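You operate a simulated robot arm through the tools that you are given. There is no shell and no other tool.

The job below is to be done with a simulated two-armed robot. You get a single attempt, and the scene is never put back.

## Task
Zero the display and run a lot of 9 blocks at speed 3.
Fine: set the lot dial and the speed dial, then press start once; wait till the line stops; levers, valves, handwheel and inch stay.

Only the result counts: the job must be done as asked and must still hold three seconds after the hand-in. Knocking over, shifting, dropping, spilling or breaking anything else fails it.

## Robot
Two 7-joint arms with fingered hands on one trunk that stands fixed in place. Base frame: the origin is at the foot of the trunk, x ahead of it, y to its left, z up. Lengths are in mm, angles in rad, forces in N, time in s.
The left shoulder is at [70, 169, 1368], the right one opposite. With the tool pointing down near the work surface each hand reaches from about 100 to 660 mm from the base axis, measured 20 degrees to its own side. Payload 3.4 kg a hand.
The TCP of each hand is the grasp point between the finger pads, 23 mm short of the fingertips. In the tool frame z runs along the fingers and y along their closing line. The gripper opens to 116 mm; its body begins 65 mm behind the TCP. The gripper is a hand of 4 fingers: y runs from the thumb to the fingers, the wrist lies at [0, 0, -211] in the tool frame.
Orientation is that of the tool frame in the base frame, as a unit quaternion [w, x, y, z]. With the fingers straight down and closing along the base's y, the tool's x points along the base's -x, its y along +y and its z along -z.

## Interface
- The arms move only by the tool play_rows. It takes "left_series", "right_series" or both (then of equal length, played together; a hand with none holds still); each is a list of rows, each a list of 6 numbers: the shift along the tool's x, y, z in units of 30 mm (1.0 is 30 mm), then the turn, a rotation vector about the tool's x, y, z in units of 6 degrees (1.0 is 6 degrees). In form: [[dx, dy, dz, ax, ay, az], ...]. A call has 1 to 20 rows; each row shifts and turns the commanded pose from where the row before left it, along the tool's axes as they then stand. A call with a number of a shift or a turn outside -1 to 1 is refused whole. A row lasts 0.2 s, in which the tool goes at most 50 mm and 0.15 rad; a call with a longer step from one row to the next is refused whole. Where a pose cannot be reached the arm comes as near as it can. A force on the tool above 40 N (or 10 N above the force at the start of the call, whichever is more), or a blocked arm, ends the call early, and 0.2 s more pass. In this call time passes only in rows, and 0.2 s behind the last. The reply holds the time, the measured pose of the TCP, the force on the tool along the base axes, the opening and the grip force, in the units named above and with some noise, with the torque about the TCP (base axes, N m) and any sound that the robot's microphone picked up.
- Cameras (640 x 400 px; columns grow to the right, rows downward): "scene" is now at [137.2, -6.1, 1591.5]; the picture's right is [-0.06, -1.00, 0.00], its down [-0.63, 0.04, -0.77] and it looks along [0.77, -0.05, -0.63] (base axes); focal length 214 px, centre (320, 200). "left" rides on the left gripper at [-68, 1, -90] in its tool frame; the picture's right is [-0.01, -1.00, 0.00], its down [0.80, -0.01, -0.61] and it looks along [0.61, -0.01, 0.80] (tool axes); focal length 251 px, centre (320, 200). "right" rides on the right gripper at [68, 1, -90] in its tool frame; the picture's right is [-0.01, 1.00, 0.00], its down [-0.80, -0.01, -0.61] and it looks along [-0.61, 0.00, 0.80] (tool axes); focal length 251 px, centre (320, 200). There is no depth. A picture from a camera that has moved, and an enlarged one, comes with that camera's place and axes in the base frame and with its lens.
- capture(camera): a new picture of that camera. It takes no simulated time.
- lift_body(by): slides the trunk up (or, below 0, down) by that many mm; the arms and the scene camera ride with it, the base frame stays. It gives what a move gives, with no picture.
- finger_targets(finger1, finger2, finger3, thumb_bend, hand): sets how far each is bent, from 0 (flat) to 100 (curled in); at 30 the hand is open as for a grip, at 70 the pads meet at the TCP. One left out holds its place. A second passes; each finger stops where it meets its share of the squeeze, and holds until it gets a number again. It is the only way to open and close the hand. It gives what a move gives, with no picture; readings hold the bend of each and the force on the fingers (four entries, about 0 where the hand has none), thumb and palm.
- head_to(pan, tilt): turns the head with the scene camera to pan (to the left, within 1.501 rad either way) and tilt (down, from -0.506 to 1.204), counted from straight ahead of the robot. It gives what a move gives.
- zoom(camera, box): a new picture of the part [left, top, right, bottom] of that camera's present view, enlarged. It takes no simulated time.
- close_job(): hands the job in; it is judged then, once.

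Places have to be worked out from the pictures, the camera data and where the tool is seen. Open the grippers and draw the arms clear of the work before you hand the job in, unless the task says otherwise.

The tools are called after "Emit:" by a JSON object that holds its "api" and its "payload". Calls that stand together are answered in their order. play_rows: Moves the arms, as the interface text tells. Its arguments: {"type":"object","properties":{"left_series":{"type":"array","items":{"type":"array","items":{"type":"number"}}},"right_series":{"type":"array","items":{"type":"array","items":{"type":"number"}}}},"required":[]} The other tools are called the same way: lift_body (by) moves the trunk up or down; finger_targets (finger1, finger2, finger3, thumb_bend, hand) moves the fingers one by one; head_to (pan, tilt) turns the head that bears the scene camera; capture (camera) takes a picture; zoom (camera, box) takes an enlarged picture of a part of a camera's view; close_job () hands the job in.

At the start:

```text
time: 0.0
left_ee_pos: [441.9, 136.8, 1469.6]
left_tcp_rot: [0.0, 0.0, 1.0, 0.0]
left_contact_force: [0.3, -0.1, -0.4]
left_wrist_torque: [-0.05, -0.02, 0.04]
left_grip_width: 115.9
left_grasp_force: 0.0
left_shape: jaw
left_bend: [30.0, 30.0, 30.0, 30.0]
left_finger forces: [0.0, 0.1, 0.0, 0.0, 0.1, 0.0]
right_ee_pos: [526.3, -213.3, 1345.0]
right_tcp_rot: [-0.001, 0.001, 1.0, 0.0]
right_contact_force: [0.5, -0.2, -0.5]
right_wrist_torque: [-0.01, 0.0, 0.0]
right_grip_width: 115.7
right_grasp_force: 0.0
right_shape: jaw
right_bend: [30.0, 30.0, 30.0, 30.0]
right_finger forces: [0.0, 0.0, 0.0, 0.1, 0.1, 0.0]
trunk travel left (down, up): [-875.0, 65.0]
head pan, tilt (commanded): [-0.065, 0.684]
```

scene: 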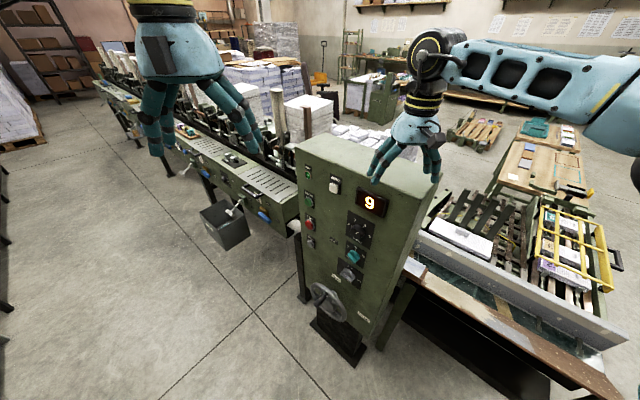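
right: 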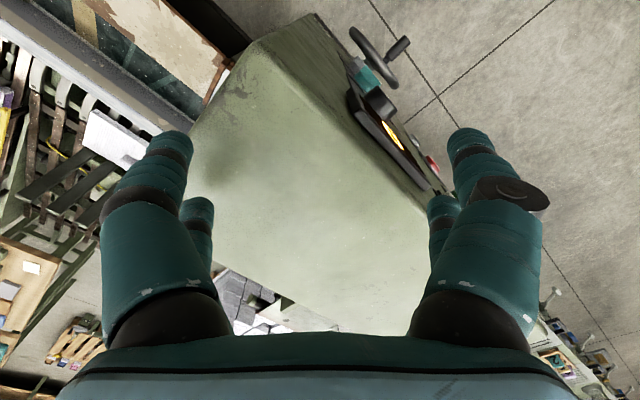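
left: 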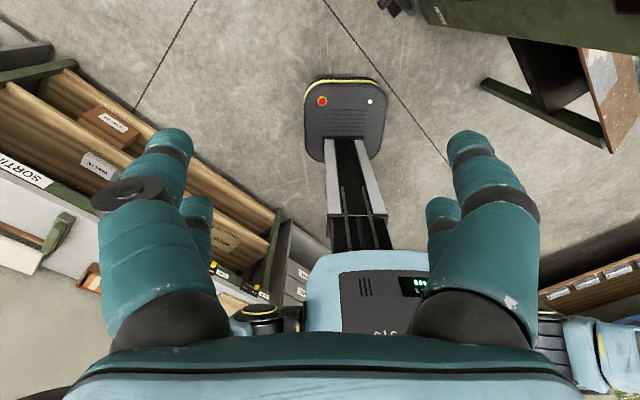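

The scene shows a control cabinet with a display reading 9, and several dials and buttons. I'll zoom in on the panel to read the labels.

Emit:
{"api": "zoom", "payload": {"camera": "scene", "box": [290, 150, 410, 225]}}

Emit:
{"api": "zoom", "payload": {"camera": "scene", "box": [290, 215, 410, 290]}}

Emit:
{"api": "zoom", "payload": {"camera": "scene", "box": [290, 270, 410, 345]}}

Emit:
{"api": "zoom", "payload": {"camera": "scene", "box": [160, 120, 310, 214]}}

```text
5.33 times, centred on (350, 188) of scene
camera zoom: at [137.2, -6.1, 1591.5], right [-0.06, -1.0, 0.0], down [-0.63, 0.04, -0.77], along [0.77, -0.05, -0.63], focal length 1144 px, centre (160, 267)
```

zoom: 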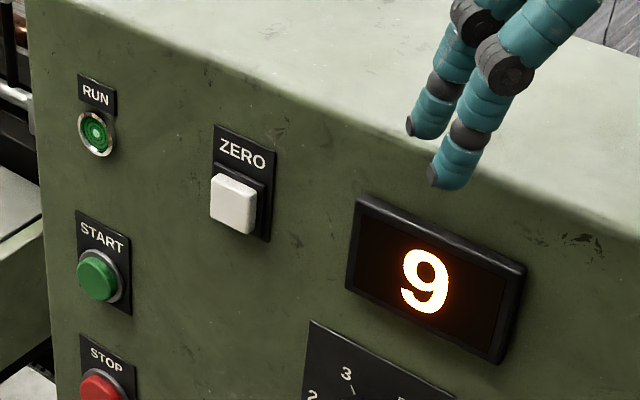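

```text
5.33 times, centred on (350, 252) of scene
camera zoom: at [137.2, -6.1, 1591.5], right [-0.06, -1.0, 0.0], down [-0.63, 0.04, -0.77], along [0.77, -0.05, -0.63], focal length 1144 px, centre (160, -80)
```

zoom: 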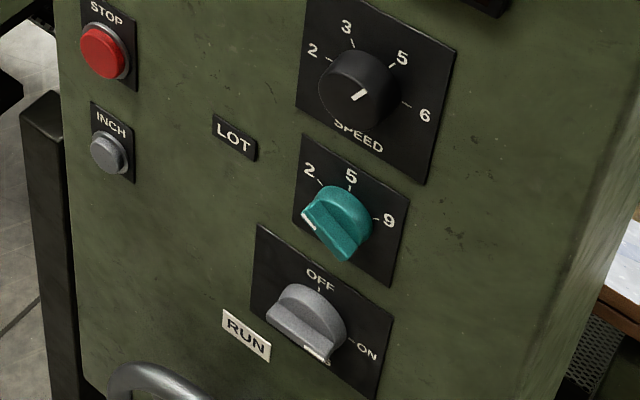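

```text
5.33 times, centred on (350, 308) of scene
camera zoom: at [137.2, -6.1, 1591.5], right [-0.06, -1.0, 0.0], down [-0.63, 0.04, -0.77], along [0.77, -0.05, -0.63], focal length 1144 px, centre (160, -373)
```

zoom: 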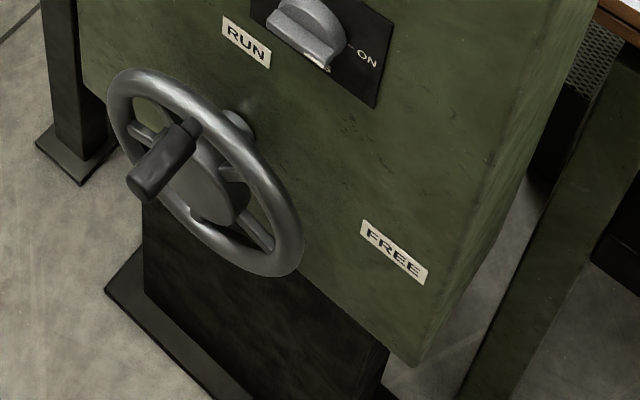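

```text
4.26 times, centred on (235, 167) of scene
camera zoom: at [137.2, -6.1, 1591.5], right [-0.06, -1.0, 0.0], down [-0.63, 0.04, -0.77], along [0.77, -0.05, -0.63], focal length 913 px, centre (682, 340)
```

zoom: 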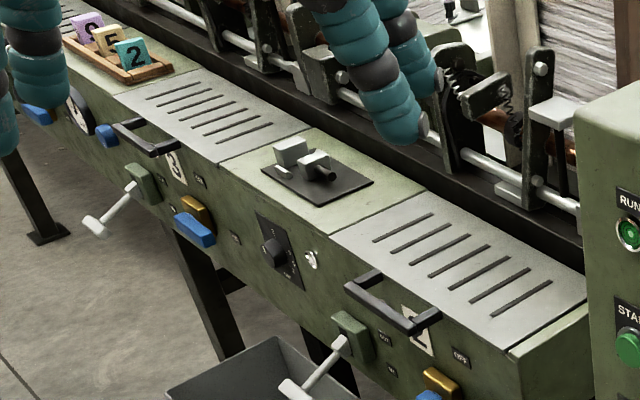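

The panel faces diagonally toward the robot's left front, with the display at roughly (532, -158, 1253). The right hand hovers just above the cabinet top, so I'll raise it straight up first and then draw it back to the right, out of the way.

Emit:
{"api": "play_rows", "payload": {"right_series": [[0, 0, -1, 0, 0, 0], [0, 0, -1, 0, 0, 0], [0, 0, -1, 0, 0, 0], [0.8, -0.4, -0.5, 0, 0, 0], [0.9, -0.6, 0, 0, 0, 0], [0.9, -0.6, 0, 0, 0, 0], [0.9, -0.6, 0, 0, 0, 0], [0.9, -0.6, 0, 0, 0, 0], [0.9, -0.6, 0, 0, 0, 0], [0.9, -0.6, 0, 0, 0, 0]]}}

```text
time: 2.2
left_ee_pos: [440.4, 136.5, 1469.6]
left_tcp_rot: [0.001, 0.0, 1.0, -0.001]
left_contact_force: [0.1, 0.6, 0.1]
left_wrist_torque: [0.05, 0.0, -0.03]
left_grip_width: 116.0
left_grasp_force: 0.2
left_shape: jaw
left_bend: [30.0, 30.0, 30.0, 30.0]
left_finger forces: [0.1, 0.0, 0.0, 0.0, 0.1, 0.0]
right_ee_pos: [344.8, -330.0, 1448.3]
right_tcp_rot: [0.001, -0.001, 1.0, 0.0]
right_contact_force: [-0.1, -0.8, 0.3]
right_wrist_torque: [0.01, -0.02, 0.0]
right_grip_width: 116.2
right_grasp_force: 0.1
right_shape: jaw
right_bend: [30.0, 30.0, 30.0, 30.0]
right_finger forces: [0.1, 0.0, 0.1, 0.0, 0.0, 0.0]
right hand out of reach, approached as far as the arm can: row 10
trunk travel left (down, up): [-875.0, 65.0]
head pan, tilt (commanded): [-0.065, 0.684]
```

The right hand is now clear at (345, -330, 1448). I'll take a look from the scene and right cameras.

Emit:
{"api": "capture", "payload": {"camera": "scene"}}

Emit:
{"api": "capture", "payload": {"camera": "right"}}

```text
taken
camera scene: at [135.3, -6.8, 1591.6], right [-0.06, -1.0, 0.0], down [-0.63, 0.04, -0.78], along [0.77, -0.05, -0.63], focal length 214 px, centre (320, 200)
```

scene: 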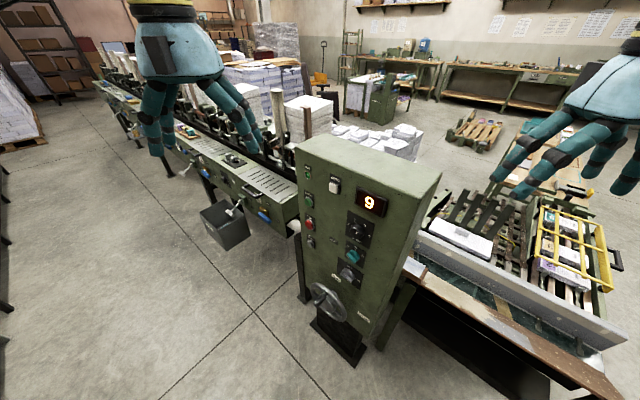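

```text
taken
camera right: at [276.3, -330.0, 1536.4], right [0.01, 1.0, 0.0], down [0.79, -0.01, 0.61], along [0.61, 0.0, -0.79], focal length 251 px, centre (320, 200)
```

right: 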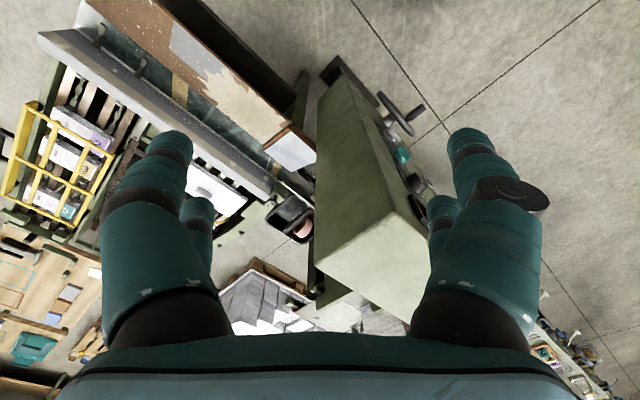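

I'll zoom in on the cabinet to pick out its corners and the controls more precisely.

Emit:
{"api": "zoom", "payload": {"camera": "scene", "box": [280, 120, 460, 232]}}

Emit:
{"api": "zoom", "payload": {"camera": "scene", "box": [320, 200, 400, 250]}}

Emit:
{"api": "zoom", "payload": {"camera": "scene", "box": [320, 240, 400, 290]}}

Emit:
{"api": "zoom", "payload": {"camera": "right", "box": [300, 60, 460, 160]}}

```text
3.56 times, centred on (370, 176) of scene
camera zoom: at [135.3, -6.8, 1591.6], right [-0.06, -1.0, 0.0], down [-0.63, 0.04, -0.78], along [0.77, -0.05, -0.63], focal length 763 px, centre (142, 285)
```

zoom: 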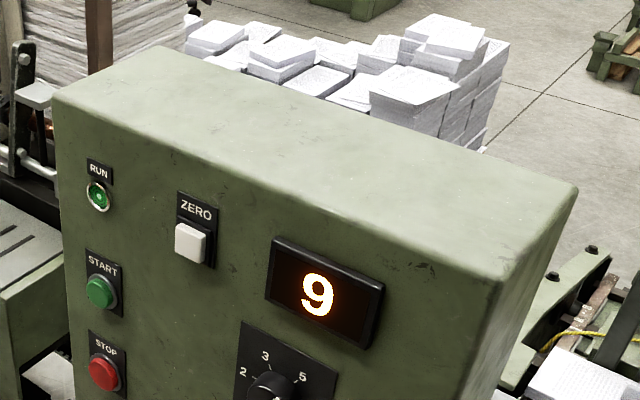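

```text
8.00 times, centred on (360, 225) of scene
camera zoom: at [135.3, -6.8, 1591.6], right [-0.06, -1.0, 0.0], down [-0.63, 0.04, -0.78], along [0.77, -0.05, -0.63], focal length 1716 px, centre (0, 0)
```

zoom: 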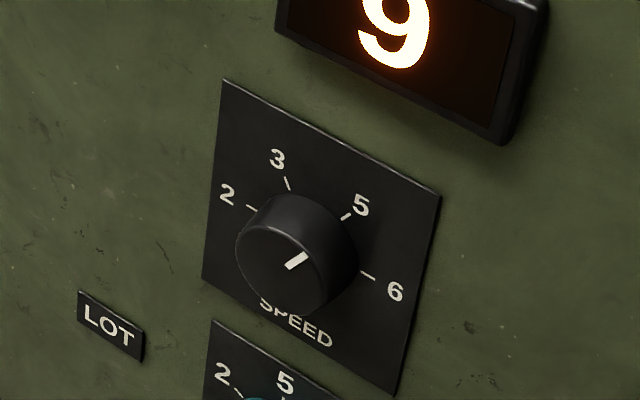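

```text
8.00 times, centred on (360, 265) of scene
camera zoom: at [135.3, -6.8, 1591.6], right [-0.06, -1.0, 0.0], down [-0.63, 0.04, -0.78], along [0.77, -0.05, -0.63], focal length 1716 px, centre (0, -320)
```

zoom: 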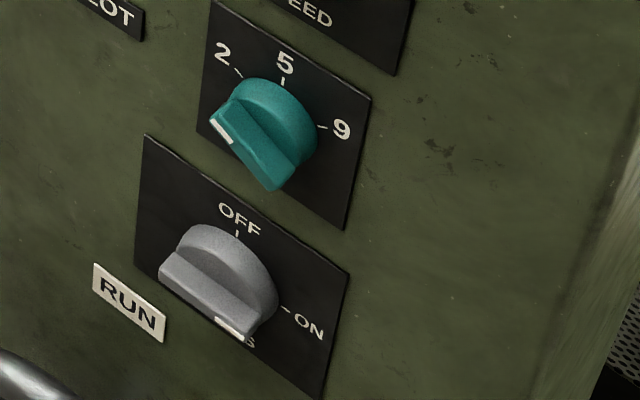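

```text
4.00 times, centred on (380, 110) of right
camera zoom: at [276.3, -330.0, 1536.4], right [0.01, 1.0, 0.0], down [0.79, -0.01, 0.61], along [0.61, 0.0, -0.79], focal length 1006 px, centre (80, 560)
```

zoom: 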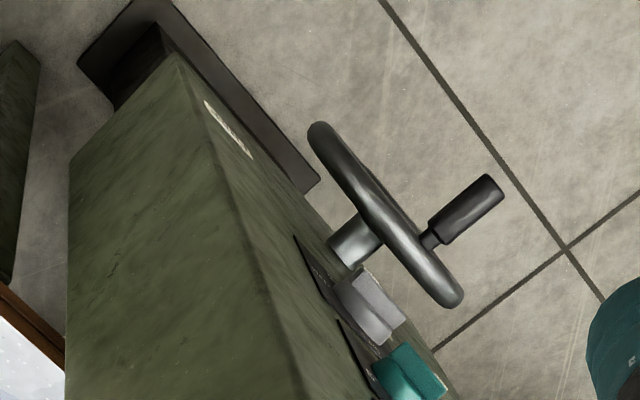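

The cabinet face comes out as the plane x − y ≈ 713, turned 45° toward the robot's left, with its top at z ≈ 1305. I'll shift the right hand a bit further out before lowering the trunk for a more frontal view of the panel.

Emit:
{"api": "play_rows", "payload": {"right_series": [[0, -1, 0, 0, 0, 0], [0, -1, 0, 0, 0, 0]]}}

Emit:
{"api": "lift_body", "payload": {"by": -200}}

Emit:
{"api": "head_to", "payload": {"pan": -0.2, "tilt": 0.45}}

Emit:
{"api": "capture", "payload": {"camera": "scene"}}

```text
time: 2.8
left_ee_pos: [441.7, 135.8, 1469.2]
left_tcp_rot: [0.0, -0.001, 1.0, 0.001]
left_contact_force: [0.6, 0.0, 0.0]
left_wrist_torque: [0.02, 0.02, -0.03]
left_grip_width: 115.7
left_grasp_force: 0.0
left_shape: jaw
left_bend: [30.0, 30.0, 30.0, 30.0]
left_finger forces: [0.0, 0.1, 0.0, 0.0, 0.0, 0.0]
right_ee_pos: [368.9, -378.8, 1435.9]
right_tcp_rot: [0.0, 0.0, 1.0, 0.001]
right_contact_force: [0.5, -0.1, 0.2]
right_wrist_torque: [0.03, 0.04, -0.01]
right_grip_width: 115.8
right_grasp_force: 0.0
right_shape: jaw
right_bend: [30.0, 30.0, 30.0, 30.0]
right_finger forces: [0.1, 0.0, 0.1, 0.0, 0.0, 0.0]
right hand out of reach, approached as far as the arm can: row 1, 2
trunk travel left (down, up): [-875.0, 65.0]
head pan, tilt (commanded): [-0.065, 0.684]
```

```text
time: 5.0
left_ee_pos: [442.3, 136.7, 1269.5]
left_tcp_rot: [0.0, -0.001, 1.0, 0.0]
left_contact_force: [-0.6, 0.2, -0.1]
left_wrist_torque: [-0.03, 0.01, -0.01]
left_grip_width: 116.1
left_grasp_force: 0.1
left_shape: jaw
left_bend: [30.0, 30.0, 30.0, 30.0]
left_finger forces: [0.0, 0.0, 0.1, 0.0, 0.0, 0.0]
right_ee_pos: [369.3, -376.8, 1235.8]
right_tcp_rot: [0.0, 0.0, 1.0, 0.0]
right_contact_force: [-0.3, -0.4, 0.8]
right_wrist_torque: [-0.03, -0.01, -0.02]
right_grip_width: 115.9
right_grasp_force: 0.0
right_shape: jaw
right_bend: [30.0, 30.0, 30.0, 30.0]
right_finger forces: [0.0, 0.1, 0.1, 0.0, 0.0, 0.1]
trunk travel left (down, up): [-675.0, 265.0]
head pan, tilt (commanded): [-0.065, 0.684]
```

```text
time: 5.7
left_ee_pos: [442.0, 136.3, 1270.1]
left_tcp_rot: [0.0, -0.001, 1.0, 0.0]
left_contact_force: [0.4, -0.3, 0.9]
left_wrist_torque: [0.01, 0.0, -0.02]
left_grip_width: 115.8
left_grasp_force: 0.0
left_shape: jaw
left_bend: [30.0, 30.0, 30.0, 30.0]
left_finger forces: [0.1, 0.1, 0.0, 0.0, 0.0, 0.0]
right_ee_pos: [368.9, -377.4, 1236.2]
right_tcp_rot: [0.0, 0.0, 1.0, 0.0]
right_contact_force: [0.8, -0.4, -0.9]
right_wrist_torque: [0.0, 0.0, 0.0]
right_grip_width: 116.0
right_grasp_force: 0.0
right_shape: jaw
right_bend: [30.0, 30.0, 30.0, 30.0]
right_finger forces: [0.1, 0.0, 0.0, 0.0, 0.0, 0.1]
trunk travel left (down, up): [-675.0, 265.0]
head pan, tilt (commanded): [-0.201, 0.45]
```

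```text
taken
camera scene: at [141.8, -18.9, 1412.3], right [-0.2, -0.98, 0.0], down [-0.43, 0.09, -0.9], along [0.88, -0.18, -0.44], focal length 214 px, centre (320, 200)
```

scene: 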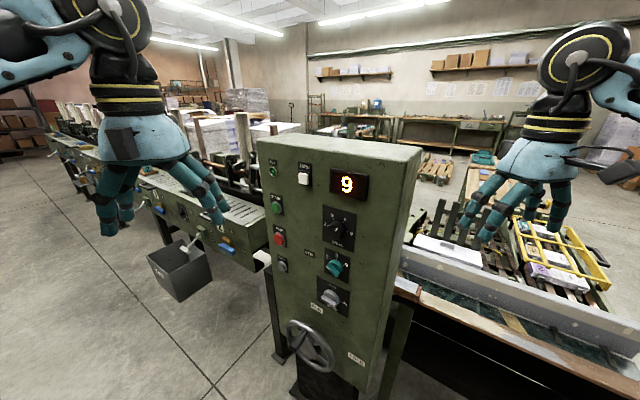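

The view is now more frontal. I'll zoom into the panel details.

Emit:
{"api": "zoom", "payload": {"camera": "scene", "box": [250, 140, 410, 240]}}

Emit:
{"api": "zoom", "payload": {"camera": "scene", "box": [300, 195, 380, 245]}}

Emit:
{"api": "zoom", "payload": {"camera": "scene", "box": [290, 240, 370, 290]}}

Emit:
{"api": "zoom", "payload": {"camera": "scene", "box": [260, 280, 420, 380]}}

Emit:
{"api": "zoom", "payload": {"camera": "scene", "box": [250, 150, 320, 194]}}

```text
4.00 times, centred on (330, 190) of scene
camera zoom: at [141.8, -18.9, 1412.3], right [-0.2, -0.98, 0.0], down [-0.43, 0.09, -0.9], along [0.88, -0.18, -0.44], focal length 858 px, centre (280, 240)
```

zoom: 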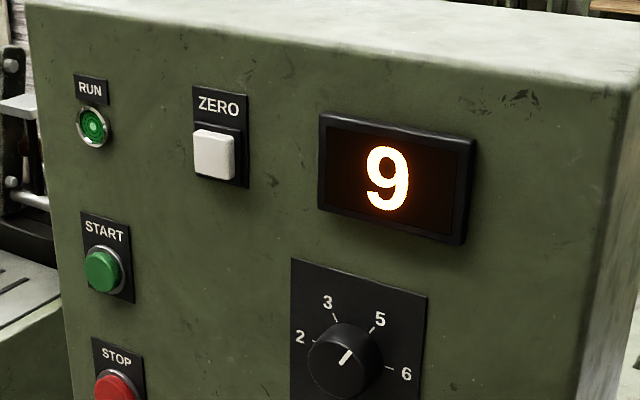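

```text
8.00 times, centred on (340, 220) of scene
camera zoom: at [141.8, -18.9, 1412.3], right [-0.2, -0.98, 0.0], down [-0.43, 0.09, -0.9], along [0.88, -0.18, -0.44], focal length 1716 px, centre (160, 40)
```

zoom: 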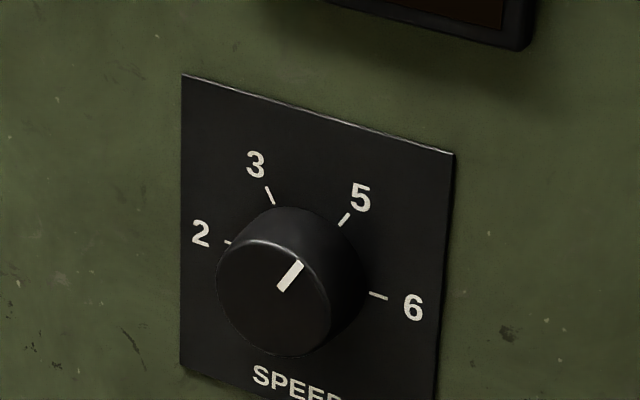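

```text
8.00 times, centred on (330, 265) of scene
camera zoom: at [141.8, -18.9, 1412.3], right [-0.2, -0.98, 0.0], down [-0.43, 0.09, -0.9], along [0.88, -0.18, -0.44], focal length 1716 px, centre (240, -320)
```

zoom: 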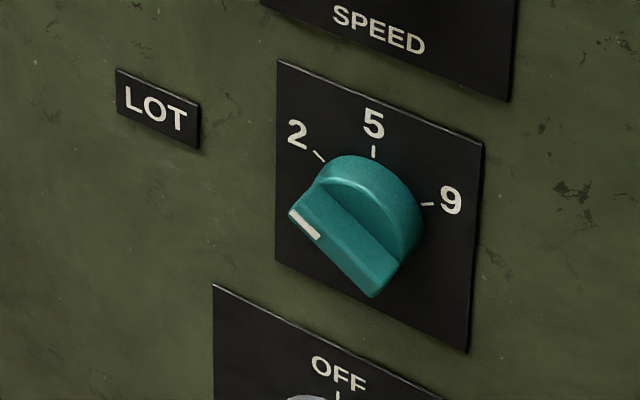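

```text
4.00 times, centred on (340, 330) of scene
camera zoom: at [141.8, -18.9, 1412.3], right [-0.2, -0.98, 0.0], down [-0.43, 0.09, -0.9], along [0.88, -0.18, -0.44], focal length 858 px, centre (240, -320)
```

zoom: 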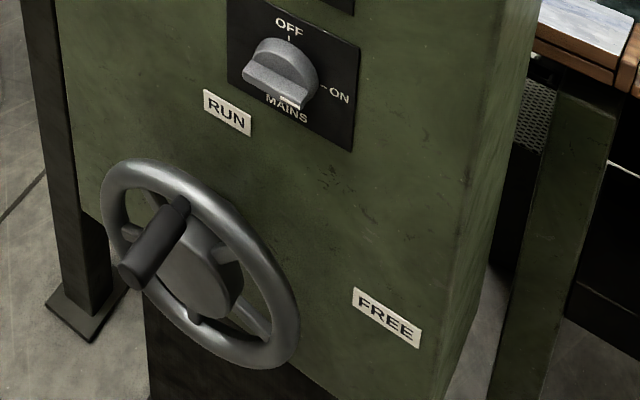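

```text
9.09 times, centred on (285, 172) of scene
camera zoom: at [141.8, -18.9, 1412.3], right [-0.2, -0.98, 0.0], down [-0.43, 0.09, -0.9], along [0.88, -0.18, -0.44], focal length 1950 px, centre (638, 454)
```

zoom: 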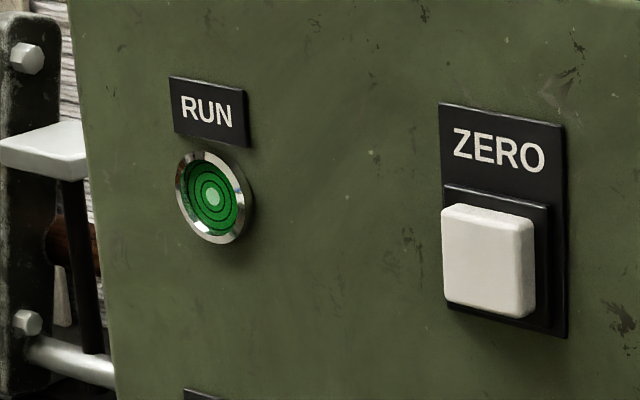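

From this view: the pointer on SPEED (centre s≈-293, z≈1122) is on 5, with labels at ±30° and ±90°. The LOT knob is at z≈1005 with 2/5/9 at -60/0/+60°, and MAINS reads ON. ZERO is at z≈1232 and START at z≈1124 in the left column. I'll bring the left hand in front of the panel and turn it to face the panel squarely.

Emit:
{"api": "play_rows", "payload": {"left_series": [[-0.7, -0.933, 0, 0, 0, 0], [-0.7, -0.933, 0, 0, 0, 0], [-0.7, -0.933, 0, 0, 0, 0], [-0.7, -0.933, 0, 0, 0, 0], [0, 0, 0, 0, 0, 0.9375], [0, 0, 0, 0, 0, 0.9375], [0, 0, 0, 0, 0, 0.9375], [0, 0, 0, 0, 0, 0.9375], [0, 0, 0, 0, 0, 0.9375], [0, 0, 0, 0, 0, 0.9375], [0, 0, 0, 0, 0, 0.9375], [0, 0, 0, 0, 0, 0.9375]]}}

```text
time: 8.3
left_ee_pos: [512.4, 40.9, 1270.2]
left_tcp_rot: [0.001, 0.383, 0.924, 0.0]
left_contact_force: [0.5, 0.5, -0.4]
left_wrist_torque: [-0.01, 0.03, 0.02]
left_grip_width: 115.7
left_grasp_force: 0.0
left_shape: jaw
left_bend: [30.0, 30.0, 30.0, 30.0]
left_finger forces: [0.0, 0.0, 0.1, 0.0, 0.0, 0.0]
left hand out of reach, approached as far as the arm can: row 4
right_ee_pos: [369.3, -378.2, 1237.5]
right_tcp_rot: [0.0, 0.001, 1.0, 0.0]
right_contact_force: [-0.6, -0.5, 0.4]
right_wrist_torque: [-0.01, -0.01, 0.01]
right_grip_width: 115.9
right_grasp_force: 0.0
right_shape: jaw
right_bend: [30.0, 30.0, 30.0, 30.0]
right_finger forces: [0.0, 0.0, 0.0, 0.1, 0.0, 0.0]
trunk travel left (down, up): [-675.0, 265.0]
head pan, tilt (commanded): [-0.201, 0.45]
```

The yaw is correct (tool y now along the panel face). Now I'll pitch the hand up to point at the panel.

Emit:
{"api": "play_rows", "payload": {"left_series": [[0, 0, 0, 0, -1, 0], [0, 0, 0, 0, -1, 0], [0, 0, 0, 0, -1, 0], [0, 0, 0, 0, -1, 0], [0, 0, 0, 0, -1, 0], [0, 0, 0, 0, -1, 0], [0, 0, 0, 0, -1, 0], [0, 0, 0, 0, -1, 0], [0, 0, 0, 0, -1, 0], [0, 0, 0, 0, -1, 0], [0, 0, 0, 0, -1, 0], [0, 0, 0, 0, -1, 0], [0, 0, 0, 0, -1, 0], [0, 0, 0, 0, -1, 0], [0, 0, 0, 0, -1, 0]]}}

Emit:
{"api": "capture", "payload": {"camera": "scene"}}

Emit:
{"api": "capture", "payload": {"camera": "left"}}

```text
time: 11.5
left_ee_pos: [513.6, 44.1, 1269.4]
left_tcp_rot: [0.655, 0.27, 0.652, -0.271]
left_contact_force: [0.7, -0.5, -0.2]
left_wrist_torque: [0.0, 0.0, 0.04]
left_grip_width: 116.2
left_grasp_force: 0.0
left_shape: jaw
left_bend: [30.0, 30.0, 30.0, 30.0]
left_finger forces: [0.1, 0.0, 0.1, 0.1, 0.0, 0.0]
right_ee_pos: [370.0, -375.9, 1235.5]
right_tcp_rot: [0.0, 0.0, 1.0, 0.0]
right_contact_force: [-0.1, 0.3, -0.4]
right_wrist_torque: [-0.03, 0.04, 0.01]
right_grip_width: 116.0
right_grasp_force: 0.2
right_shape: jaw
right_bend: [30.0, 30.0, 30.0, 30.0]
right_finger forces: [0.0, 0.0, 0.1, 0.1, 0.1, 0.1]
trunk travel left (down, up): [-675.0, 265.0]
head pan, tilt (commanded): [-0.201, 0.45]
```

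```text
taken
camera scene: at [142.2, -18.6, 1412.4], right [-0.2, -0.98, 0.0], down [-0.43, 0.09, -0.9], along [0.88, -0.18, -0.44], focal length 214 px, centre (320, 200)
```

scene: 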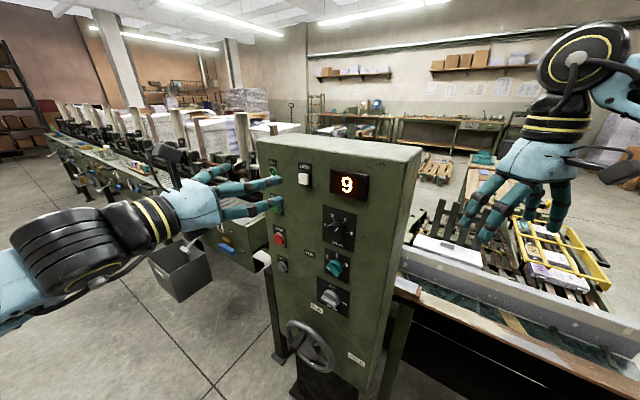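

```text
taken
camera left: at [448.5, 106.6, 1338.1], right [-0.71, -0.71, 0.01], down [-0.43, 0.42, -0.8], along [0.56, -0.57, -0.6], focal length 251 px, centre (320, 200)
```

left: 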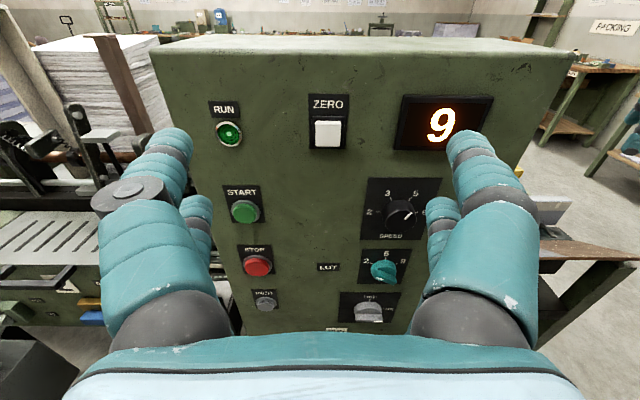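

The left camera now gives a face-on view of the panel. I'll zoom in to see the dial pointers and how the fingers are arranged.

Emit:
{"api": "zoom", "payload": {"camera": "left", "box": [330, 170, 430, 232]}}

Emit:
{"api": "zoom", "payload": {"camera": "left", "box": [310, 235, 430, 335]}}

Emit:
{"api": "zoom", "payload": {"camera": "scene", "box": [140, 150, 300, 250]}}

Emit:
{"api": "zoom", "payload": {"camera": "left", "box": [190, 90, 360, 230]}}

```text
6.40 times, centred on (380, 201) of left
camera zoom: at [448.5, 106.6, 1338.1], right [-0.71, -0.71, 0.01], down [-0.43, 0.42, -0.8], along [0.56, -0.57, -0.6], focal length 1609 px, centre (-64, 194)
```

zoom: 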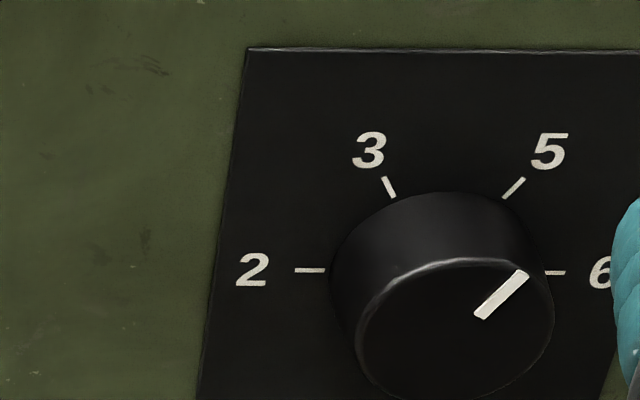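

```text
4.00 times, centred on (370, 285) of left
camera zoom: at [448.5, 106.6, 1338.1], right [-0.71, -0.71, 0.01], down [-0.43, 0.42, -0.8], along [0.56, -0.57, -0.6], focal length 1006 px, centre (120, -140)
```

zoom: 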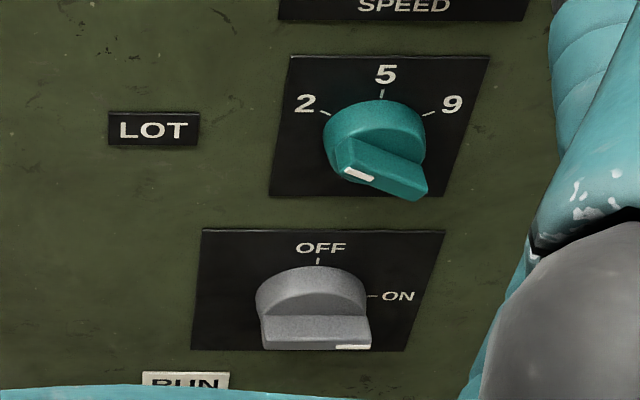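

```text
4.00 times, centred on (220, 200) of scene
camera zoom: at [142.2, -18.6, 1412.4], right [-0.2, -0.98, 0.0], down [-0.43, 0.09, -0.9], along [0.88, -0.18, -0.44], focal length 858 px, centre (720, 200)
```

zoom: 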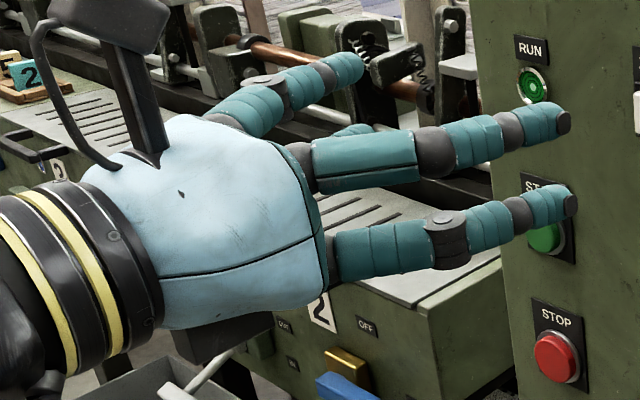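

```text
2.86 times, centred on (275, 160) of left
camera zoom: at [448.5, 106.6, 1338.1], right [-0.71, -0.71, 0.01], down [-0.43, 0.42, -0.8], along [0.56, -0.57, -0.6], focal length 718 px, centre (449, 314)
```

zoom: 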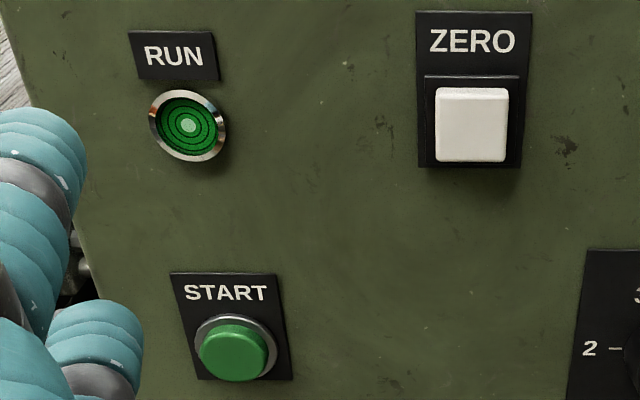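

SPEED points at 5, LOT points at 2 and MAINS is on ON. Next I need to know which finger is which, so I'll curl finger1 and look.

Emit:
{"api": "finger_targets", "payload": {"hand": "left", "finger1": 100}}

Emit:
{"api": "capture", "payload": {"camera": "left"}}

Emit:
{"api": "zoom", "payload": {"camera": "scene", "box": [140, 150, 300, 250]}}

```text
time: 12.5
left_ee_pos: [513.6, 42.6, 1270.2]
left_tcp_rot: [0.655, 0.269, 0.653, -0.269]
left_contact_force: [-0.6, 0.3, -0.1]
left_wrist_torque: [0.02, -0.03, 0.0]
left_grip_width: 49.4
left_grasp_force: 0.1
left_shape: fingers
left_bend: [100.0, 30.0, 30.0, 30.0]
left_finger forces: [0.0, 0.0, 0.1, 0.1, 0.0, 0.0]
right_ee_pos: [368.7, -377.5, 1236.0]
right_tcp_rot: [0.001, -0.001, 1.0, 0.0]
right_contact_force: [0.4, 0.3, 0.3]
right_wrist_torque: [0.02, 0.0, -0.01]
right_grip_width: 116.0
right_grasp_force: 0.0
right_shape: jaw
right_bend: [30.0, 30.0, 30.0, 30.0]
right_finger forces: [0.0, 0.1, 0.0, 0.1, 0.0, 0.0]
trunk travel left (down, up): [-675.0, 265.0]
head pan, tilt (commanded): [-0.201, 0.45]
```

```text
taken
camera left: at [448.4, 106.1, 1338.1], right [-0.71, -0.71, 0.01], down [-0.43, 0.42, -0.8], along [0.56, -0.57, -0.61], focal length 251 px, centre (320, 200)
```

left: 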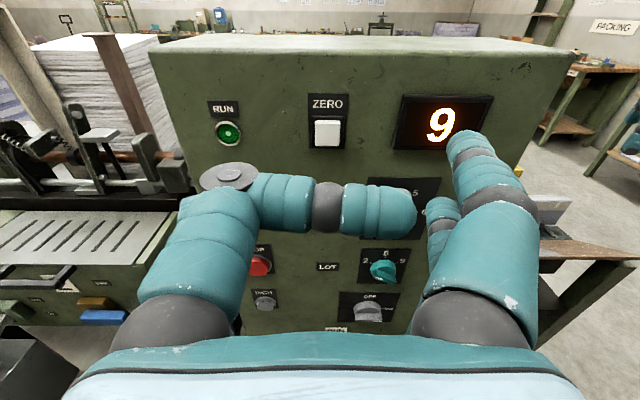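

```text
4.00 times, centred on (220, 200) of scene
camera zoom: at [141.9, -18.9, 1412.4], right [-0.2, -0.98, 0.0], down [-0.43, 0.09, -0.9], along [0.88, -0.18, -0.44], focal length 858 px, centre (720, 200)
```

zoom: 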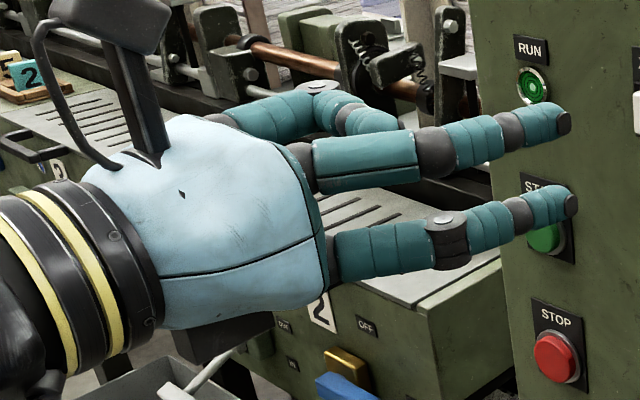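

finger1 is the upper digit on the +y (panel-left) side. I'll make a pointing hand with finger1 straight and the others curled, then look at where the tip sits.

Emit:
{"api": "finger_targets", "payload": {"hand": "left", "finger1": 0, "finger2": 100, "finger3": 30, "thumb_bend": 30}}

Emit:
{"api": "capture", "payload": {"camera": "left"}}

Emit:
{"api": "zoom", "payload": {"camera": "scene", "box": [140, 150, 300, 250]}}

```text
time: 13.5
left_ee_pos: [512.7, 43.1, 1269.7]
left_tcp_rot: [0.655, 0.268, 0.653, -0.269]
left_contact_force: [-0.6, 0.2, -0.2]
left_wrist_torque: [0.03, 0.03, 0.02]
left_grip_width: 143.7
left_grasp_force: 0.0
left_shape: fingers
left_bend: [0.0, 100.0, 30.0, 30.0]
left_finger forces: [0.0, 0.1, 0.0, 0.1, 0.0, 0.0]
right_ee_pos: [368.5, -377.2, 1236.7]
right_tcp_rot: [-0.001, 0.0, 1.0, 0.0]
right_contact_force: [0.2, 0.2, -0.6]
right_wrist_torque: [0.0, 0.02, 0.0]
right_grip_width: 115.8
right_grasp_force: 0.0
right_shape: jaw
right_bend: [30.0, 30.0, 30.0, 30.0]
right_finger forces: [0.1, 0.0, 0.0, 0.1, 0.1, 0.0]
trunk travel left (down, up): [-675.0, 265.0]
head pan, tilt (commanded): [-0.201, 0.45]
```

```text
taken
camera left: at [448.4, 106.1, 1338.1], right [-0.71, -0.71, 0.01], down [-0.43, 0.42, -0.8], along [0.56, -0.57, -0.61], focal length 251 px, centre (320, 200)
```

left: 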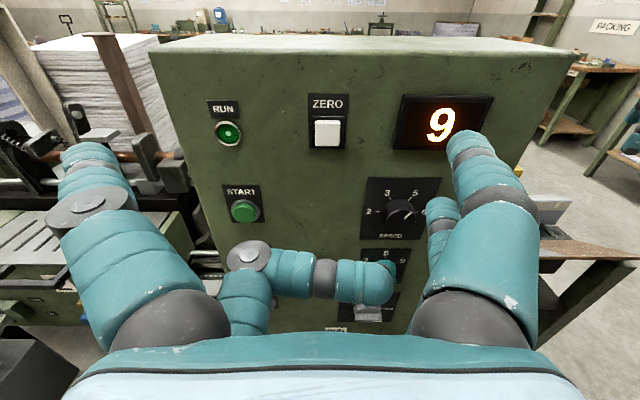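

```text
4.00 times, centred on (220, 200) of scene
camera zoom: at [141.9, -18.9, 1412.4], right [-0.2, -0.98, 0.0], down [-0.43, 0.09, -0.9], along [0.88, -0.18, -0.44], focal length 858 px, centre (720, 200)
```

zoom: 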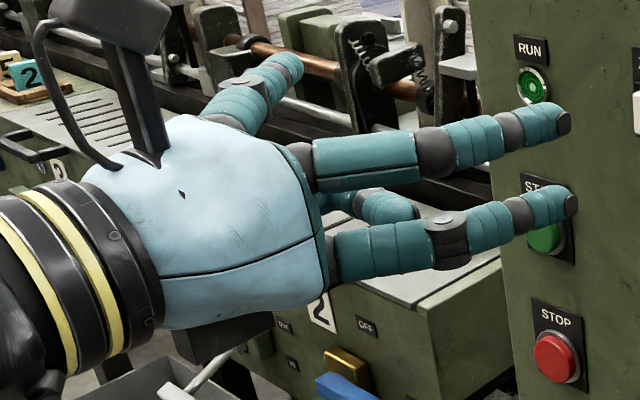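

finger1 = upper +y, finger2 = lower +y; straight 0 splays outward, while 30 points along the tool axis. I'll set finger1 to 30 and curl the other three for pressing.

Emit:
{"api": "finger_targets", "payload": {"hand": "left", "finger1": 30, "finger2": 100, "finger3": 100, "thumb_bend": 100}}

Emit:
{"api": "capture", "payload": {"camera": "left"}}

Emit:
{"api": "zoom", "payload": {"camera": "scene", "box": [140, 150, 300, 250]}}

```text
time: 14.5
left_ee_pos: [513.4, 42.2, 1270.0]
left_tcp_rot: [0.654, 0.27, 0.653, -0.27]
left_contact_force: [0.7, 0.0, -0.6]
left_wrist_torque: [0.01, -0.01, -0.01]
left_grip_width: 34.7
left_grasp_force: 0.0
left_shape: fingers
left_bend: [30.0, 100.0, 91.0, 100.0]
left_finger forces: [0.1, 0.0, 0.0, 0.0, 0.0, 0.0]
right_ee_pos: [369.7, -376.6, 1236.8]
right_tcp_rot: [0.0, -0.001, 1.0, 0.0]
right_contact_force: [0.3, -0.4, 0.8]
right_wrist_torque: [-0.01, -0.02, 0.0]
right_grip_width: 115.7
right_grasp_force: 0.1
right_shape: jaw
right_bend: [30.0, 30.0, 30.0, 30.0]
right_finger forces: [0.0, 0.0, 0.0, 0.0, 0.0, 0.0]
trunk travel left (down, up): [-675.0, 265.0]
head pan, tilt (commanded): [-0.201, 0.45]
```

```text
taken
camera left: at [448.4, 106.1, 1338.1], right [-0.71, -0.71, 0.01], down [-0.43, 0.42, -0.8], along [0.56, -0.57, -0.61], focal length 251 px, centre (320, 200)
```

left: 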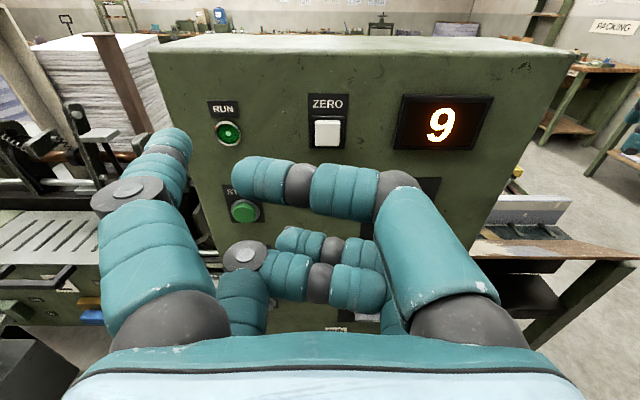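

```text
4.00 times, centred on (220, 200) of scene
camera zoom: at [141.9, -18.9, 1412.4], right [-0.2, -0.98, 0.0], down [-0.43, 0.09, -0.9], along [0.88, -0.18, -0.44], focal length 858 px, centre (720, 200)
```

zoom: 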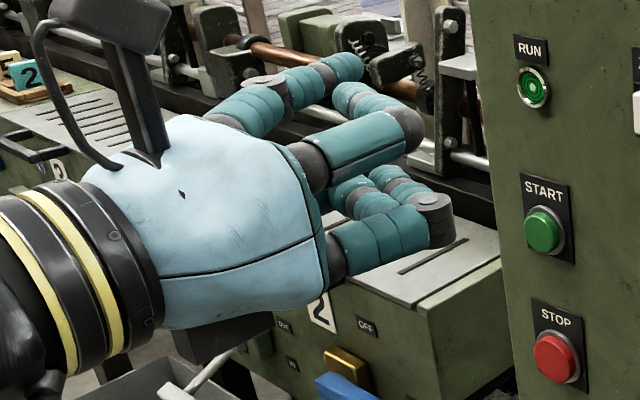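

finger1 is extended, with its tip about 33 mm ahead of the curled digits, at roughly (-21, 67, 24) in the tool frame. I'll line it up with the ZERO button and advance to about 55 mm from the panel.

Emit:
{"api": "play_rows", "payload": {"left_series": [[0.667, -0.82, 0, 0, 0, 0], [0.667, -0.82, 0, 0, 0, 0], [0.667, -0.82, 0, 0, 0, 0], [0, 0, 1, 0, 0, 0], [0, 0, 1, 0, 0, 0], [0, 0, 1, 0, 0, 0]]}}

Emit:
{"api": "capture", "payload": {"camera": "left"}}

Emit:
{"api": "capture", "payload": {"camera": "scene"}}

```text
time: 15.9
left_ee_pos: [523.7, -72.0, 1209.1]
left_tcp_rot: [0.653, 0.269, 0.654, -0.271]
left_contact_force: [0.6, 0.8, -0.5]
left_wrist_torque: [0.01, 0.0, -0.03]
left_grip_width: 34.8
left_grasp_force: 0.0
left_shape: fingers
left_bend: [30.0, 100.0, 91.0, 100.0]
left_finger forces: [0.0, 0.0, 0.1, 0.0, 0.0, 0.0]
right_ee_pos: [370.2, -378.7, 1236.6]
right_tcp_rot: [0.0, 0.001, 1.0, 0.001]
right_contact_force: [0.5, 0.1, -0.2]
right_wrist_torque: [0.04, 0.02, 0.02]
right_grip_width: 115.8
right_grasp_force: 0.0
right_shape: jaw
right_bend: [30.0, 30.0, 30.0, 30.0]
right_finger forces: [0.0, 0.1, 0.0, 0.0, 0.0, 0.0]
trunk travel left (down, up): [-675.0, 265.0]
head pan, tilt (commanded): [-0.201, 0.45]
```

```text
taken
camera left: at [459.4, -10.1, 1277.7], right [-0.71, -0.71, 0.01], down [-0.43, 0.42, -0.79], along [0.56, -0.56, -0.61], focal length 251 px, centre (320, 200)
```

left: 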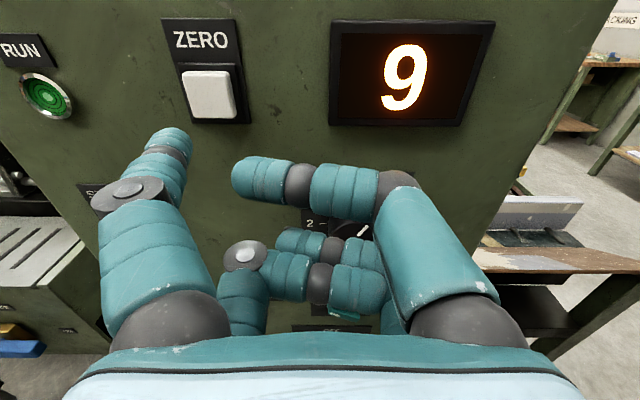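

```text
taken
camera scene: at [142.4, -19.9, 1412.3], right [-0.2, -0.98, 0.0], down [-0.43, 0.09, -0.9], along [0.88, -0.18, -0.44], focal length 214 px, centre (320, 200)
```

scene: 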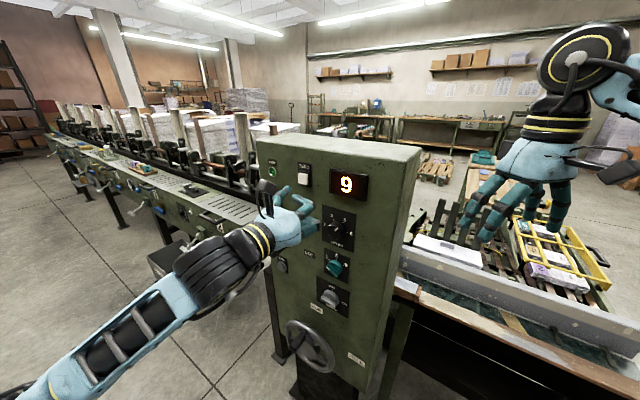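

The tip is lined up with ZERO within a few mm and about 59 mm from the panel. I'll advance 30 mm and check the alignment.

Emit:
{"api": "play_rows", "payload": {"left_series": [[-0.08, 0.05, 0.5, 0, 0, 0], [0, 0, 0.5, 0, 0, 0]]}}

Emit:
{"api": "capture", "payload": {"camera": "left"}}

Emit:
{"api": "zoom", "payload": {"camera": "scene", "box": [250, 140, 370, 215]}}

```text
time: 16.5
left_ee_pos: [546.7, -93.5, 1211.8]
left_tcp_rot: [0.653, 0.27, 0.654, -0.27]
left_contact_force: [-0.1, -0.1, -0.3]
left_wrist_torque: [-0.03, -0.01, -0.05]
left_grip_width: 34.9
left_grasp_force: 0.1
left_shape: fingers
left_bend: [30.0, 100.0, 91.0, 100.0]
left_finger forces: [0.0, 0.1, 0.0, 0.0, 0.0, 0.0]
right_ee_pos: [370.4, -378.9, 1236.1]
right_tcp_rot: [0.0, 0.0, 1.0, 0.001]
right_contact_force: [-0.5, 0.4, -0.4]
right_wrist_torque: [-0.02, 0.02, 0.0]
right_grip_width: 115.9
right_grasp_force: 0.1
right_shape: jaw
right_bend: [30.0, 30.0, 30.0, 30.0]
right_finger forces: [0.0, 0.0, 0.0, 0.1, 0.0, 0.1]
trunk travel left (down, up): [-675.0, 265.0]
head pan, tilt (commanded): [-0.201, 0.45]
```

```text
taken
camera left: at [482.5, -30.2, 1279.7], right [-0.71, -0.71, 0.01], down [-0.43, 0.42, -0.8], along [0.56, -0.56, -0.61], focal length 251 px, centre (320, 200)
```

left: 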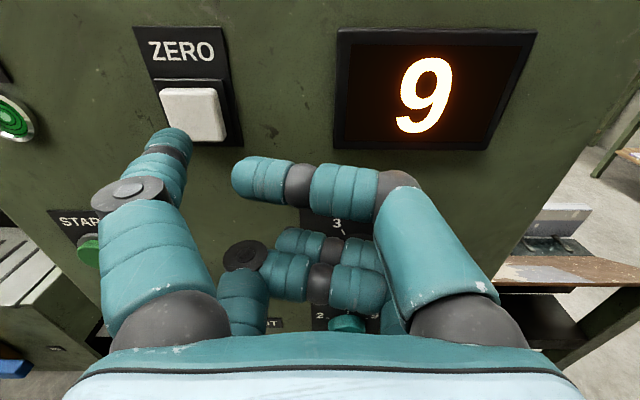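

```text
5.33 times, centred on (310, 178) of scene
camera zoom: at [142.4, -19.9, 1412.3], right [-0.2, -0.98, 0.0], down [-0.43, 0.09, -0.9], along [0.88, -0.18, -0.44], focal length 1144 px, centre (373, 320)
```

zoom: 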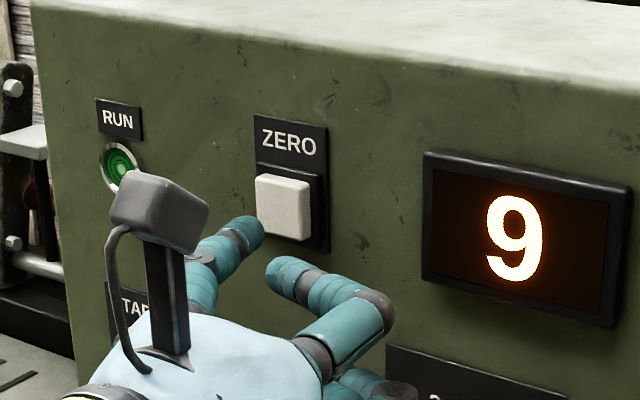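

Alignment looks good, with the tip about 15 mm from the ZERO cap and slightly low. I'll nudge up 3 mm and advance in small steps.

Emit:
{"api": "play_rows", "payload": {"left_series": [[-0.1, 0, 0.133, 0, 0, 0], [0, 0, 0.133, 0, 0, 0], [0, 0, 0.1, 0, 0, 0]]}}

Emit:
{"api": "zoom", "payload": {"camera": "left", "box": [90, 20, 310, 158]}}

Emit:
{"api": "zoom", "payload": {"camera": "scene", "box": [270, 150, 370, 212]}}

```text
time: 17.3
left_ee_pos: [555.2, -100.6, 1215.3]
left_tcp_rot: [0.654, 0.27, 0.653, -0.27]
left_contact_force: [0.4, 0.2, -0.2]
left_wrist_torque: [-0.01, 0.02, 0.04]
left_grip_width: 34.5
left_grasp_force: 0.1
left_shape: fingers
left_bend: [30.0, 100.0, 91.0, 100.0]
left_finger forces: [0.1, 0.0, 0.1, 0.0, 0.0, 0.0]
right_ee_pos: [369.8, -377.5, 1237.2]
right_tcp_rot: [0.0, 0.0, 1.0, -0.001]
right_contact_force: [-0.2, 0.6, 0.2]
right_wrist_torque: [0.03, 0.0, 0.01]
right_grip_width: 115.9
right_grasp_force: 0.1
right_shape: jaw
right_bend: [30.0, 30.0, 30.0, 30.0]
right_finger forces: [0.0, 0.1, 0.1, 0.1, 0.0, 0.0]
trunk travel left (down, up): [-675.0, 265.0]
head pan, tilt (commanded): [-0.201, 0.45]
```

```text
2.90 times, centred on (200, 89) of left
camera zoom: at [489.7, -37.4, 1284.2], right [-0.71, -0.71, 0.01], down [-0.43, 0.42, -0.8], along [0.56, -0.57, -0.61], focal length 729 px, centre (668, 522)
```

zoom: 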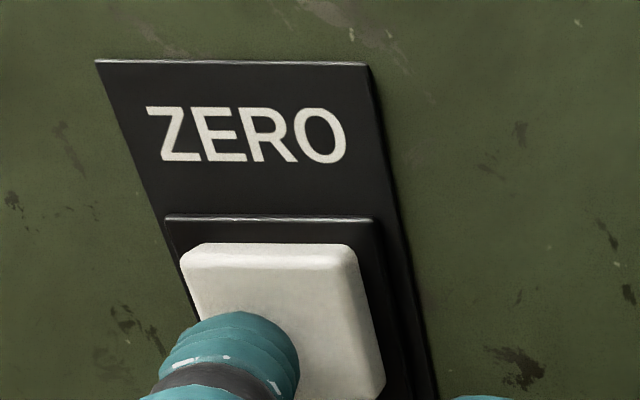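

```text
6.40 times, centred on (320, 181) of scene
camera zoom: at [141.8, -18.8, 1412.4], right [-0.2, -0.98, 0.0], down [-0.43, 0.09, -0.9], along [0.88, -0.18, -0.44], focal length 1373 px, centre (320, 322)
```

zoom: 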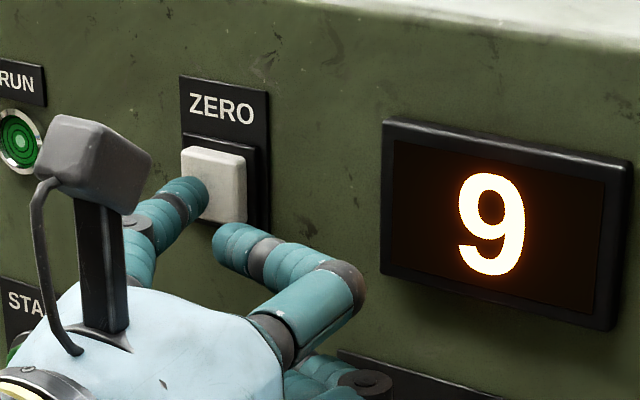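

No contact force yet, and the tip is right at the cap. I'll continue in 2 mm steps.

Emit:
{"api": "play_rows", "payload": {"left_series": [[0, -0.05, 0.07, 0, 0, 0], [0, -0.05, 0.07, 0, 0, 0], [0, 0, 0.07, 0, 0, 0]]}}

Emit:
{"api": "zoom", "payload": {"camera": "scene", "box": [270, 150, 370, 212]}}

Emit:
{"api": "zoom", "payload": {"camera": "left", "box": [90, 20, 310, 158]}}

```text
time: 18.1
left_ee_pos: [556.0, -106.8, 1215.6]
left_tcp_rot: [0.654, 0.269, 0.654, -0.269]
left_contact_force: [-2.4, 1.8, 0.5]
left_wrist_torque: [-0.06, -0.02, 0.11]
left_grip_width: 35.0
left_grasp_force: 1.0
left_shape: fingers
left_bend: [29.0, 100.0, 91.0, 100.0]
left_finger forces: [2.3, 0.0, 0.1, 0.0, 0.1, 0.1]
right_ee_pos: [367.8, -376.8, 1235.5]
right_tcp_rot: [0.0, 0.0, 1.0, 0.001]
right_contact_force: [0.0, -0.4, 0.1]
right_wrist_torque: [0.03, -0.03, 0.0]
right_grip_width: 115.9
right_grasp_force: 0.0
right_shape: jaw
right_bend: [30.0, 30.0, 30.0, 30.0]
right_finger forces: [0.0, 0.1, 0.0, 0.1, 0.0, 0.1]
trunk travel left (down, up): [-675.0, 265.0]
head pan, tilt (commanded): [-0.201, 0.45]
```

```text
6.40 times, centred on (320, 181) of scene
camera zoom: at [141.2, -18.4, 1412.5], right [-0.2, -0.98, 0.0], down [-0.43, 0.09, -0.9], along [0.88, -0.18, -0.43], focal length 1373 px, centre (320, 322)
```

zoom: 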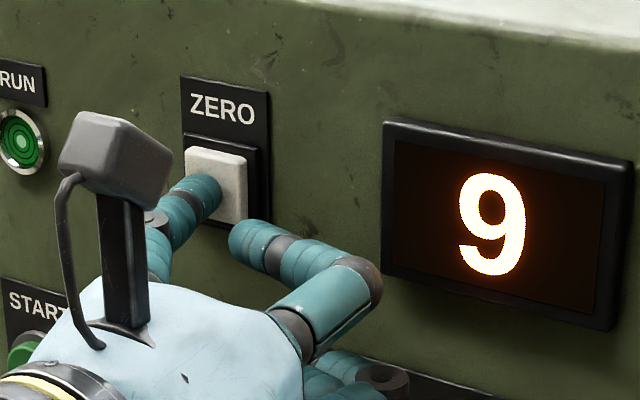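

```text
2.90 times, centred on (200, 89) of left
camera zoom: at [491.8, -43.0, 1284.2], right [-0.71, -0.71, 0.01], down [-0.43, 0.42, -0.8], along [0.56, -0.57, -0.61], focal length 729 px, centre (668, 522)
```

zoom: 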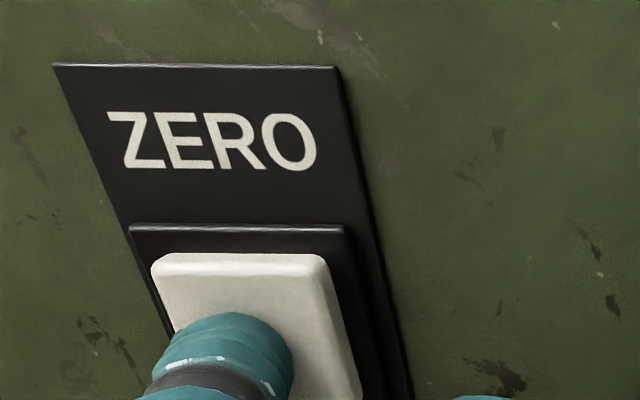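

Contact with ~3 N; the cap is just being touched and the display still shows 9. I'll push a few mm deeper.

Emit:
{"api": "play_rows", "payload": {"left_series": [[0, 0, 0.07, 0, 0, 0], [0, 0, 0.07, 0, 0, 0]]}}

Emit:
{"api": "zoom", "payload": {"camera": "scene", "box": [270, 150, 370, 212]}}

```text
time: 18.7
left_ee_pos: [558.6, -108.0, 1217.0]
left_tcp_rot: [0.654, 0.269, 0.653, -0.269]
left_contact_force: [-4.0, 2.6, -0.3]
left_wrist_torque: [-0.08, -0.01, 0.33]
left_grip_width: 35.7
left_grasp_force: 2.6
left_shape: fingers
left_bend: [29.0, 100.0, 91.0, 100.0]
left_finger forces: [5.0, 0.0, 0.0, 0.0, 0.0, 0.0]
right_ee_pos: [368.8, -375.7, 1236.9]
right_tcp_rot: [0.001, -0.001, 1.0, 0.0]
right_contact_force: [0.2, -1.3, -0.5]
right_wrist_torque: [0.02, 0.03, 0.01]
right_grip_width: 115.9
right_grasp_force: 0.0
right_shape: jaw
right_bend: [30.0, 30.0, 30.0, 30.0]
right_finger forces: [0.0, 0.1, 0.0, 0.0, 0.1, 0.0]
trunk travel left (down, up): [-675.0, 265.0]
head pan, tilt (commanded): [-0.201, 0.45]
heard: click
```

```text
6.40 times, centred on (320, 181) of scene
camera zoom: at [140.5, -17.9, 1412.5], right [-0.2, -0.98, 0.0], down [-0.43, 0.09, -0.9], along [0.88, -0.18, -0.43], focal length 1373 px, centre (320, 322)
```

zoom: 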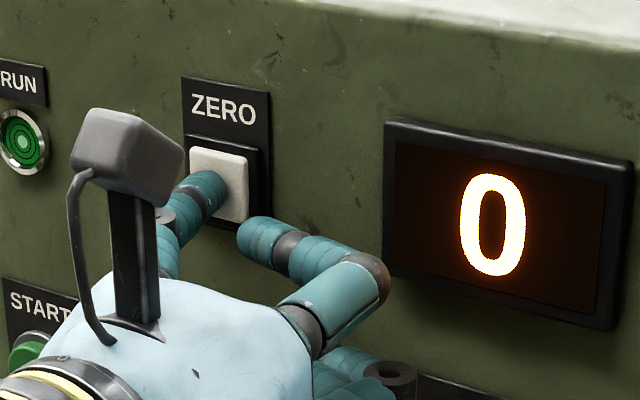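

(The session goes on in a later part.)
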